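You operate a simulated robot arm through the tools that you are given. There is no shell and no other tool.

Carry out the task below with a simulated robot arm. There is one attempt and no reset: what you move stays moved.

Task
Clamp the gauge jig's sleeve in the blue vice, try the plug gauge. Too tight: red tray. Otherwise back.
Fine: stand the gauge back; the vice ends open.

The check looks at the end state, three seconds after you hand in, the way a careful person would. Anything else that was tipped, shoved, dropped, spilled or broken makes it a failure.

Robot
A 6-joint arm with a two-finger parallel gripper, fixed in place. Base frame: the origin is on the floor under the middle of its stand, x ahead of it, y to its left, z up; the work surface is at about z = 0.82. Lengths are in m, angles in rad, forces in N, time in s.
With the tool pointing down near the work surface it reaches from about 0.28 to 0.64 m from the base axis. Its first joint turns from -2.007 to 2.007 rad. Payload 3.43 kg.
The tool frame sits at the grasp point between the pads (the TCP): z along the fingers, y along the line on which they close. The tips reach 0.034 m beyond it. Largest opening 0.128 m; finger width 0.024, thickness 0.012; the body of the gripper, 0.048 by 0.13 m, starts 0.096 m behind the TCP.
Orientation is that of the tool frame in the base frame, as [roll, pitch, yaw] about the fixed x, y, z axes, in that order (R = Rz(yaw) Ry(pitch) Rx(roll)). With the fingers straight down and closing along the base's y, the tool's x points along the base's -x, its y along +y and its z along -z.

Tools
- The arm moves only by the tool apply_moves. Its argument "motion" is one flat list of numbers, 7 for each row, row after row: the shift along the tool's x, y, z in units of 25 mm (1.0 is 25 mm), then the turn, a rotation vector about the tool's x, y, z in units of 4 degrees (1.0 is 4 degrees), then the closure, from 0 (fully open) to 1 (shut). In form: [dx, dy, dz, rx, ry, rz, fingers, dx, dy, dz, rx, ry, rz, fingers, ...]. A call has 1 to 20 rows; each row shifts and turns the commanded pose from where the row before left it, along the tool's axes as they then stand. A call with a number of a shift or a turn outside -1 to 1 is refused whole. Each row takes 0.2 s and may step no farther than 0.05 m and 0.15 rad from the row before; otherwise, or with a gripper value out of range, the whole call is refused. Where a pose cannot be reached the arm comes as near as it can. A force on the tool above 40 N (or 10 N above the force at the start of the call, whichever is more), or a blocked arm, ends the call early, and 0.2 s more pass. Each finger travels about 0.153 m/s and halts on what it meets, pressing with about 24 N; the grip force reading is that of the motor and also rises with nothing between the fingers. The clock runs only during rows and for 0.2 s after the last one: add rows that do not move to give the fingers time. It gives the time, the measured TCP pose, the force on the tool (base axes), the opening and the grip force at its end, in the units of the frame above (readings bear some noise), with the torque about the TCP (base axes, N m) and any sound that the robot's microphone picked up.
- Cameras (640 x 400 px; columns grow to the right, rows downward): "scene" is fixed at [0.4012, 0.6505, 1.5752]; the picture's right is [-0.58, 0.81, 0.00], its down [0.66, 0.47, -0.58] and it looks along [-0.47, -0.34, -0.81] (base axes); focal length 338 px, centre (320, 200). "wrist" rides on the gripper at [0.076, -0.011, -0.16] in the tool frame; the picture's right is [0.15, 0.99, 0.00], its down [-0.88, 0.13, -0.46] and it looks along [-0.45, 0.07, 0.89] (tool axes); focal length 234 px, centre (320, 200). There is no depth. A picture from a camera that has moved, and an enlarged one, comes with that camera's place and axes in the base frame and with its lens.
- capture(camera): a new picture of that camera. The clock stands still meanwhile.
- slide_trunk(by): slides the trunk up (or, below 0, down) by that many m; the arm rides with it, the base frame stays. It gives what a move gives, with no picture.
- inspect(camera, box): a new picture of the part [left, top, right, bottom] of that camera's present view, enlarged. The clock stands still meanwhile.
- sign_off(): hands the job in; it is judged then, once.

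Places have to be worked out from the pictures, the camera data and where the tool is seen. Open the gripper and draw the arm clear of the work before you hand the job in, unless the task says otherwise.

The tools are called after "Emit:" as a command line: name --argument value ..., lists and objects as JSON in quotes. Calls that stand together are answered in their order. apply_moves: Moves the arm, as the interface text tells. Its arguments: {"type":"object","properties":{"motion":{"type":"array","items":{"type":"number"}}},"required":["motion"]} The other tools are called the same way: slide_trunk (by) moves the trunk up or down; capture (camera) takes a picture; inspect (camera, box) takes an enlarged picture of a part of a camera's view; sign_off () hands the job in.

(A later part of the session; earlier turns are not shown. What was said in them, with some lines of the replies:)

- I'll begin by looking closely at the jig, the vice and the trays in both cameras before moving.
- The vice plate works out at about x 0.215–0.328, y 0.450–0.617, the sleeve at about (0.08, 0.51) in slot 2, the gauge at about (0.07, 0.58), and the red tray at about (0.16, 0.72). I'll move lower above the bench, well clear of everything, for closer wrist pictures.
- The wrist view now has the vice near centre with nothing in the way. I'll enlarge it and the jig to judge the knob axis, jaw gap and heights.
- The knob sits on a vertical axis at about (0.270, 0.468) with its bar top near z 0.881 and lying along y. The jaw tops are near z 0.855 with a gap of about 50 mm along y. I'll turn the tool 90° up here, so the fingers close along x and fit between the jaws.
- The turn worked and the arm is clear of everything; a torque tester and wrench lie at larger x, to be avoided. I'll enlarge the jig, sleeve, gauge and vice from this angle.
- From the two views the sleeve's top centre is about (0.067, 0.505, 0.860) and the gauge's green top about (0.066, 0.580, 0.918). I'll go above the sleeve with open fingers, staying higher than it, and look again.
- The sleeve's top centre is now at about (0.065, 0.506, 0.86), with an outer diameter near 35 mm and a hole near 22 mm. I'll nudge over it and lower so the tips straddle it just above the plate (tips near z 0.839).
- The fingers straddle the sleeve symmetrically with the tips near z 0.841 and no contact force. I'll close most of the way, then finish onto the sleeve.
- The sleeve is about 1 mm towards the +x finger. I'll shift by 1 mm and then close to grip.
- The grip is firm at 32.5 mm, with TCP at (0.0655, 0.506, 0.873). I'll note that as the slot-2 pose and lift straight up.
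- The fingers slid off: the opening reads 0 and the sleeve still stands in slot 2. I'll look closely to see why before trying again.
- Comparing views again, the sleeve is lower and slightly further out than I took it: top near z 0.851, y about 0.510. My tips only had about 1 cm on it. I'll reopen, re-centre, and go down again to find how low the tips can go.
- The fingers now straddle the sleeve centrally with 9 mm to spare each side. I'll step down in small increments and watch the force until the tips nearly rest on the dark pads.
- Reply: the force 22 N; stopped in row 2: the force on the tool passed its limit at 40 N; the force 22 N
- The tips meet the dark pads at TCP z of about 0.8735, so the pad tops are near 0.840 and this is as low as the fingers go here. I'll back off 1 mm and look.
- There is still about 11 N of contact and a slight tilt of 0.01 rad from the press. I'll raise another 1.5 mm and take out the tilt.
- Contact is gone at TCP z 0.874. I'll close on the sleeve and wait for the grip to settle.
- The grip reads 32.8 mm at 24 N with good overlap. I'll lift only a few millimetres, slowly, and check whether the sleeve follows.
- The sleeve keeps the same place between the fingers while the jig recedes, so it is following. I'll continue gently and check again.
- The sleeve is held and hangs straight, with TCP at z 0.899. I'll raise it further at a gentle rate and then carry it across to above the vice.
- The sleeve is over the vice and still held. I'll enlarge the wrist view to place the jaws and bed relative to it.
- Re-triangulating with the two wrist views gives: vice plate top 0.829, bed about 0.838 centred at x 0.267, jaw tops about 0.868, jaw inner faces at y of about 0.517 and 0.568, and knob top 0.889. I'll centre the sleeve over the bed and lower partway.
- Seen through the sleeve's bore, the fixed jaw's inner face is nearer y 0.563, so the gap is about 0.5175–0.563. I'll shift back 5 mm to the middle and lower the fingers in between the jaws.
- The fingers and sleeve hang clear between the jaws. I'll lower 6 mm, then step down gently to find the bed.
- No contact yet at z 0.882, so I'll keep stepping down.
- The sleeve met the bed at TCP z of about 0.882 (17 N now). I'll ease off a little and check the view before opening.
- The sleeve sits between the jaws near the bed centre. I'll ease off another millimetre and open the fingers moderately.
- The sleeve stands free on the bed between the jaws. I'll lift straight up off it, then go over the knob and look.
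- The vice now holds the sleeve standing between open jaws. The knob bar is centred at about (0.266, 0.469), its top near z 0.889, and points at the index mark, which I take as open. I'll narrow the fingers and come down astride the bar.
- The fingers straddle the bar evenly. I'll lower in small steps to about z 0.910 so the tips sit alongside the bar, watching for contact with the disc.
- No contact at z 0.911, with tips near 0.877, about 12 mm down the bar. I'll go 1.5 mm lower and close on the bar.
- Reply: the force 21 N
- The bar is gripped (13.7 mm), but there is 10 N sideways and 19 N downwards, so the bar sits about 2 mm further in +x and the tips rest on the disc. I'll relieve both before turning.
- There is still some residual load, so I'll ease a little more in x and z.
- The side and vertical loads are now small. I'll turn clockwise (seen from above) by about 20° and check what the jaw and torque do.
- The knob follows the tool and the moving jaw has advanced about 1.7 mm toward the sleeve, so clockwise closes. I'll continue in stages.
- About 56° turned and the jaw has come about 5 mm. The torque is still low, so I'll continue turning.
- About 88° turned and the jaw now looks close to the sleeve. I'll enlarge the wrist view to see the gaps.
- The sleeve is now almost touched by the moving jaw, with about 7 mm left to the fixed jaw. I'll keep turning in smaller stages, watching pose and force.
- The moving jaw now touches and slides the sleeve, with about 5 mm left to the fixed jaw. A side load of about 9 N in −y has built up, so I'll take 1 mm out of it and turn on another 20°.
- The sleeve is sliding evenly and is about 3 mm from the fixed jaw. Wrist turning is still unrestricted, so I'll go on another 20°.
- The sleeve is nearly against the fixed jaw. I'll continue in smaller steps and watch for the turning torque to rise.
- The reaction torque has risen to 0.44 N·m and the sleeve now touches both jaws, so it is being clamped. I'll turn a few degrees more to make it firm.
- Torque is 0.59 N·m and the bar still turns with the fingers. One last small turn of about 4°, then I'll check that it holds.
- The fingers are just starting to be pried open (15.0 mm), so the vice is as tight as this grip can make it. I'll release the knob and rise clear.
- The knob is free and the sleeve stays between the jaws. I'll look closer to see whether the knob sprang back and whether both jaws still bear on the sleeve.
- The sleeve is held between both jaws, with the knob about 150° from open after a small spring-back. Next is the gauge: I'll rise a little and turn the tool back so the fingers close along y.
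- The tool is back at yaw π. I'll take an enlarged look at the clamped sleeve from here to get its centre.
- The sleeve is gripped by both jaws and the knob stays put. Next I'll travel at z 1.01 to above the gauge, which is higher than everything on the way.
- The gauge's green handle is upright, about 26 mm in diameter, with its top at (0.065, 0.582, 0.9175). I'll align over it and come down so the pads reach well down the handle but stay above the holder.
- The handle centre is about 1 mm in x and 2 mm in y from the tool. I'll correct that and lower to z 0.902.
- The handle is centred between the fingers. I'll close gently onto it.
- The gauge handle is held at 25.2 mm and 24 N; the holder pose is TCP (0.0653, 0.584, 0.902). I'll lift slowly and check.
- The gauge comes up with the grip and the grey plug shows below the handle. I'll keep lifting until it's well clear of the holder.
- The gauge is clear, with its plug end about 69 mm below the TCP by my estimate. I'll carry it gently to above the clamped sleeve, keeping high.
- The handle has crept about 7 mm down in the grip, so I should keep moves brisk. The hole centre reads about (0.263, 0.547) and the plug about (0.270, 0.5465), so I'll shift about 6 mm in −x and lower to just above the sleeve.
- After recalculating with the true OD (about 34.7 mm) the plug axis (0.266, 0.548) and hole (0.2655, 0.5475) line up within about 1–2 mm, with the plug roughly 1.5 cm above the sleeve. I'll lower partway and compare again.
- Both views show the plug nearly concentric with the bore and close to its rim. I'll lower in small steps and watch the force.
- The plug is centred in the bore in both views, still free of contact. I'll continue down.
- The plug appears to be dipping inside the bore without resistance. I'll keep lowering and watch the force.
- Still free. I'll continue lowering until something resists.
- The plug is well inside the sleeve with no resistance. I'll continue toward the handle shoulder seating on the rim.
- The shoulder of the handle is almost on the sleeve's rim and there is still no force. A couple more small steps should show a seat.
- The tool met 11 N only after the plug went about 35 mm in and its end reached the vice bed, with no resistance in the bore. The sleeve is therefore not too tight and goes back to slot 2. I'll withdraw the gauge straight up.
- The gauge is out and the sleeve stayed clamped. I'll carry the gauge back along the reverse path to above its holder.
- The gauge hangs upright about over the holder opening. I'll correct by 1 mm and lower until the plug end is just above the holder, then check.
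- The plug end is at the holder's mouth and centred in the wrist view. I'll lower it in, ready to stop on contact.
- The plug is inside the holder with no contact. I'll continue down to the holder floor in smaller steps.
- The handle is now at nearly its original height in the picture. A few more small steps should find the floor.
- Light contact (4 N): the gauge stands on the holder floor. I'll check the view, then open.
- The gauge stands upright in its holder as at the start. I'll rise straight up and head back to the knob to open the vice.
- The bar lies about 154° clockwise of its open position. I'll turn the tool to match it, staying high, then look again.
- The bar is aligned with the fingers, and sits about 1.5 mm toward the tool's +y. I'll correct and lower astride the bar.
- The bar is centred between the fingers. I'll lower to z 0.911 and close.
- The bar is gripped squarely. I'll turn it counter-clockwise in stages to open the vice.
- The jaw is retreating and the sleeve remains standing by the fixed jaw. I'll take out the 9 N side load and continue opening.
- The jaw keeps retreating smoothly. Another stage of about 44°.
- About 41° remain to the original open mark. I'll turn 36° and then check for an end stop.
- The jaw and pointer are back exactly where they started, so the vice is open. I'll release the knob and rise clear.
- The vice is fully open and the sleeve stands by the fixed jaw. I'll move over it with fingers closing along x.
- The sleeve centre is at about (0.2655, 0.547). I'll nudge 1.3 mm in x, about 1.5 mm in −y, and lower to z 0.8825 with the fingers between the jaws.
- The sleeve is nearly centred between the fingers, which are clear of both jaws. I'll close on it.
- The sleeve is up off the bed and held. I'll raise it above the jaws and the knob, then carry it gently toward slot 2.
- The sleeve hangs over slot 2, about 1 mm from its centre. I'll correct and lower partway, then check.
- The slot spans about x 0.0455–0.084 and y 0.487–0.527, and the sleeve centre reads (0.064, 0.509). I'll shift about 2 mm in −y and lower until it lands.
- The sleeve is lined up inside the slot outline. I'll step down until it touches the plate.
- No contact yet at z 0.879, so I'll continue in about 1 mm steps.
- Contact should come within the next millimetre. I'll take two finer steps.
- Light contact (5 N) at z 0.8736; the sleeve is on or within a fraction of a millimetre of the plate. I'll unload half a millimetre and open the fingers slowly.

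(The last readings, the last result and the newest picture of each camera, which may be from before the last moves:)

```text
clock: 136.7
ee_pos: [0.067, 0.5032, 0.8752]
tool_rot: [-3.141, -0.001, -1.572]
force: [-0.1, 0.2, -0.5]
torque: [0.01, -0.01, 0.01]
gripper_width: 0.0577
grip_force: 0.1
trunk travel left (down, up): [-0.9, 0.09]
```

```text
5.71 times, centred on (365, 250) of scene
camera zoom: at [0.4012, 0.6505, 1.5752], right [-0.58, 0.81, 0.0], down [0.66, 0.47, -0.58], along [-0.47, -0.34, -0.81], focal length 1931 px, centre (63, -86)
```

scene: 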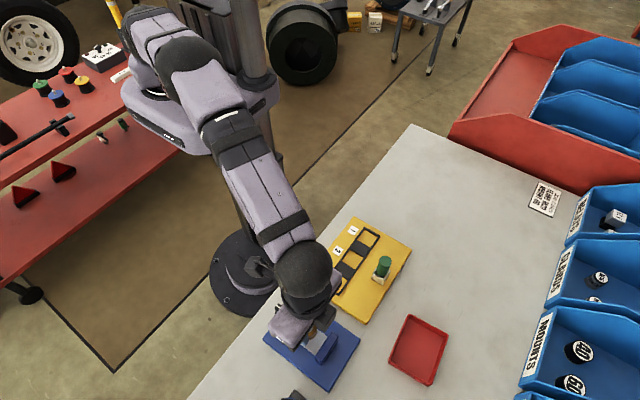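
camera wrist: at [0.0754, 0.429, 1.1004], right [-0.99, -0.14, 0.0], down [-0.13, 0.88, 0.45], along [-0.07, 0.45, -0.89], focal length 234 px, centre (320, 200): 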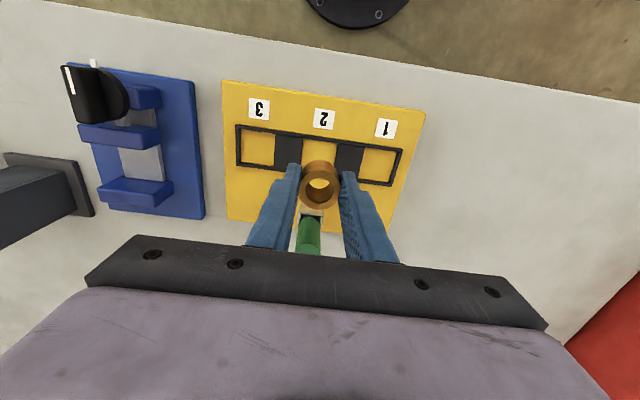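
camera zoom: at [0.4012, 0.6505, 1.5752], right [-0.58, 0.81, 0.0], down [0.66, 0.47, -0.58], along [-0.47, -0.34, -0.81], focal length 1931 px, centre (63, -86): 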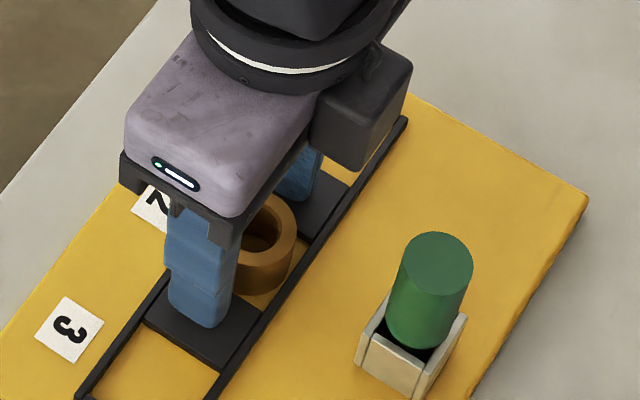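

The sleeve stands free in slot 2. I'll rise straight up, clear of it, and inspect everything.

Emit:
apply_moves --motion '[0, 0, -0.2, 0, 0, 0, 0.55, 0, 0, -0.5, 0, 0, 0, 0.5, 0, 0, -0.8, 0, 0, 0, 0.4, 0, 0, -0.9, 0, 0, 0, 0.2, 0, 0, -0.9, 0, 0, 0, 0, 0, 0, -0.9, 0, 0, 0, 0, 0, 0, -0.9, 0, 0, 0, 0, 0, 0, -0.9, 0, 0, 0, 0, 0, 0, 0, 0, 0, 0, 0]'

Emit:
capture --camera "wrist"

Emit:
capture --camera "scene"

Emit:
inspect --camera "scene" --box '[300, 210, 420, 320]'

```text
clock: 138.7
ee_pos: [0.0667, 0.5061, 1.0247]
tool_rot: [-3.141, -0.001, -1.573]
force: [0.1, 0.5, -0.3]
torque: [0.03, -0.04, -0.02]
gripper_width: 0.1279
grip_force: 0.1
trunk travel left (down, up): [-0.9, 0.09]
```

```text
taken
camera wrist: at [0.0775, 0.4299, 1.1831], right [-0.99, -0.15, 0.0], down [-0.13, 0.88, 0.45], along [-0.07, 0.45, -0.89], focal length 234 px, centre (320, 200)
```

wrist: 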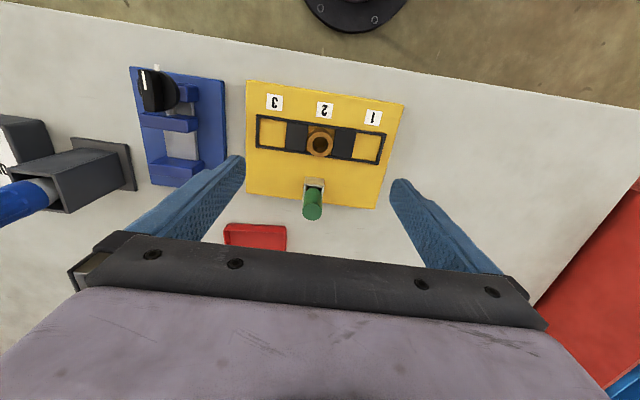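

```text
taken
```

scene: 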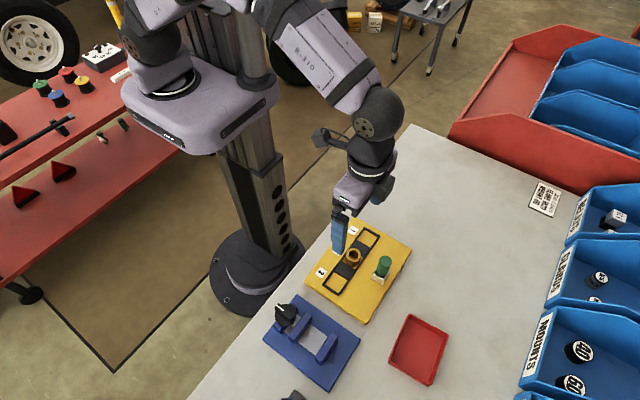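

```text
3.64 times, centred on (360, 265) of scene
camera zoom: at [0.4012, 0.6505, 1.5752], right [-0.58, 0.81, 0.0], down [0.66, 0.47, -0.58], along [-0.47, -0.34, -0.81], focal length 1229 px, centre (174, -36)
```

zoom: 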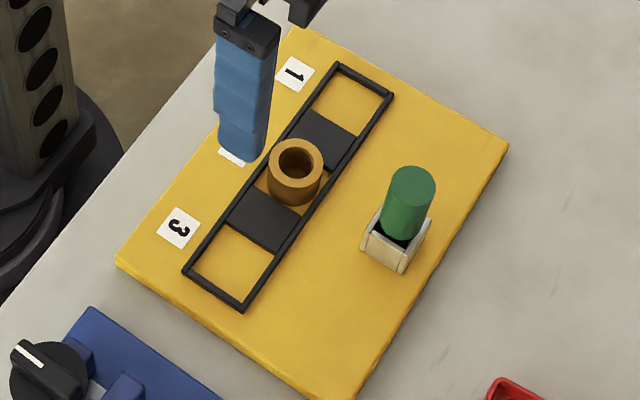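

Sleeve in slot 2, gauge upright in its holder, vice open: all matches the starting arrangement. I'll draw the arm up and back clear of the work, then take a last look.

Emit:
apply_moves --motion '[0.2, -0.2, -0.7, 0, 0, 0, 0, 0.4, -0.4, -0.8, 0, 0, 0, 0, 0.4, -0.4, -0.8, 0, 0, 0, 0, 0.5, -0.5, -0.8, 0, 0, 0, 0, 0.5, -0.5, -0.8, 0, 0, 0, 0, 0.5, -0.5, -0.8, 0, 0, 0, 0, 0.5, -0.5, -0.8, 0, 0, 0, 0, 0.5, -0.5, -0.8, 0, 0, 0, 0, 0.4, -0.4, -0.4, 0, 0, 0, 0, 0, 0, 0, 0, 0, 0, 0]'

Emit:
capture --camera "wrist"

Emit:
inspect --camera "scene" --box '[310, 215, 410, 300]'

Emit:
inspect --camera "scene" --box '[240, 280, 460, 400]'

```text
clock: 140.9
ee_pos: [0.1628, 0.4073, 1.1922]
tool_rot: [3.14, -0.005, -1.572]
force: [-0.1, -0.3, -0.3]
torque: [-0.02, 0.02, 0.0]
gripper_width: 0.1278
grip_force: 0.1
trunk travel left (down, up): [-0.9, 0.09]
```

```text
taken
camera wrist: at [0.1738, 0.332, 1.3507], right [-0.99, -0.14, 0.0], down [-0.13, 0.88, 0.45], along [-0.07, 0.45, -0.89], focal length 234 px, centre (320, 200)
```

wrist: 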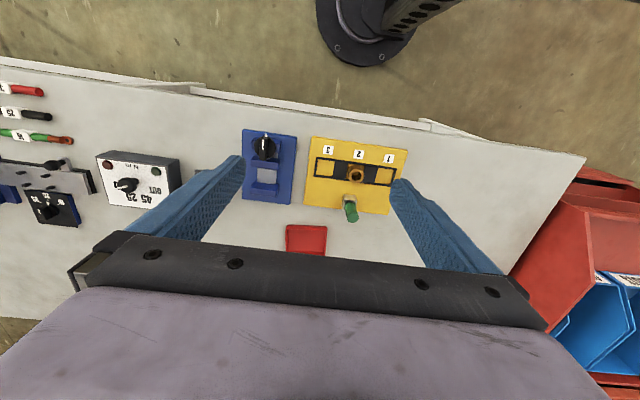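

```text
4.71 times, centred on (360, 258) of scene
camera zoom: at [0.4012, 0.6505, 1.5752], right [-0.58, 0.81, 0.0], down [0.66, 0.47, -0.58], along [-0.47, -0.34, -0.81], focal length 1590 px, centre (132, -71)
```

zoom: 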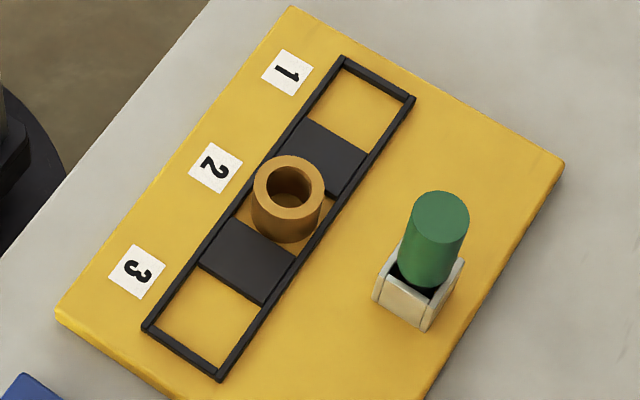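

```text
2.91 times, centred on (350, 340) of scene
camera zoom: at [0.4012, 0.6505, 1.5752], right [-0.58, 0.81, 0.0], down [0.66, 0.47, -0.58], along [-0.47, -0.34, -0.81], focal length 983 px, centre (233, -207)
```

zoom: 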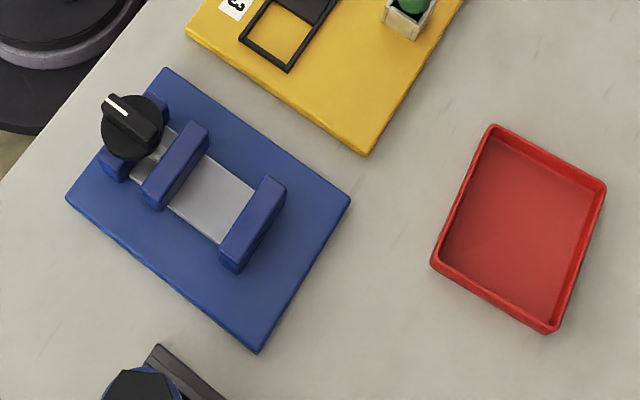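

Final views show the sleeve upright in slot 2, the gauge standing in its holder, the vice open and empty, the red tray untouched, and the arm clear with the gripper open. The plug went freely through the sleeve, so returning it was the right outcome; I'm handing in.

Emit:
sign_off

```text
The job is handed in.
```

The sleeve passed the plug gauge test, so I put it back in slot 2 of the jig rather than the red tray, and handed the job in. I have not seen the result of the check.

- **Test:** with the sleeve clamped in the blue vice, the plug went down through the bore with no resistance. The only force, about 11 N, came near the bottom; I judged that to be the plug end meeting the vice bed.
- **Clamping:** I tightened the knob until it began to slip in the gripper. It sprang back roughly 15–20° when released. Both jaws still appeared to bear on the sleeve, and the sleeve stayed put while the gauge went in and out.
- **First pick-up:** the fingers slid off the sleeve on the first lift. It stayed standing in slot 2, and the second attempt held.
- **End state:** in the last pictures the sleeve is upright in slot 2 and the gauge stands in its holder. The vice is open and empty, and the red tray is untouched. The arm is clear with the gripper open.
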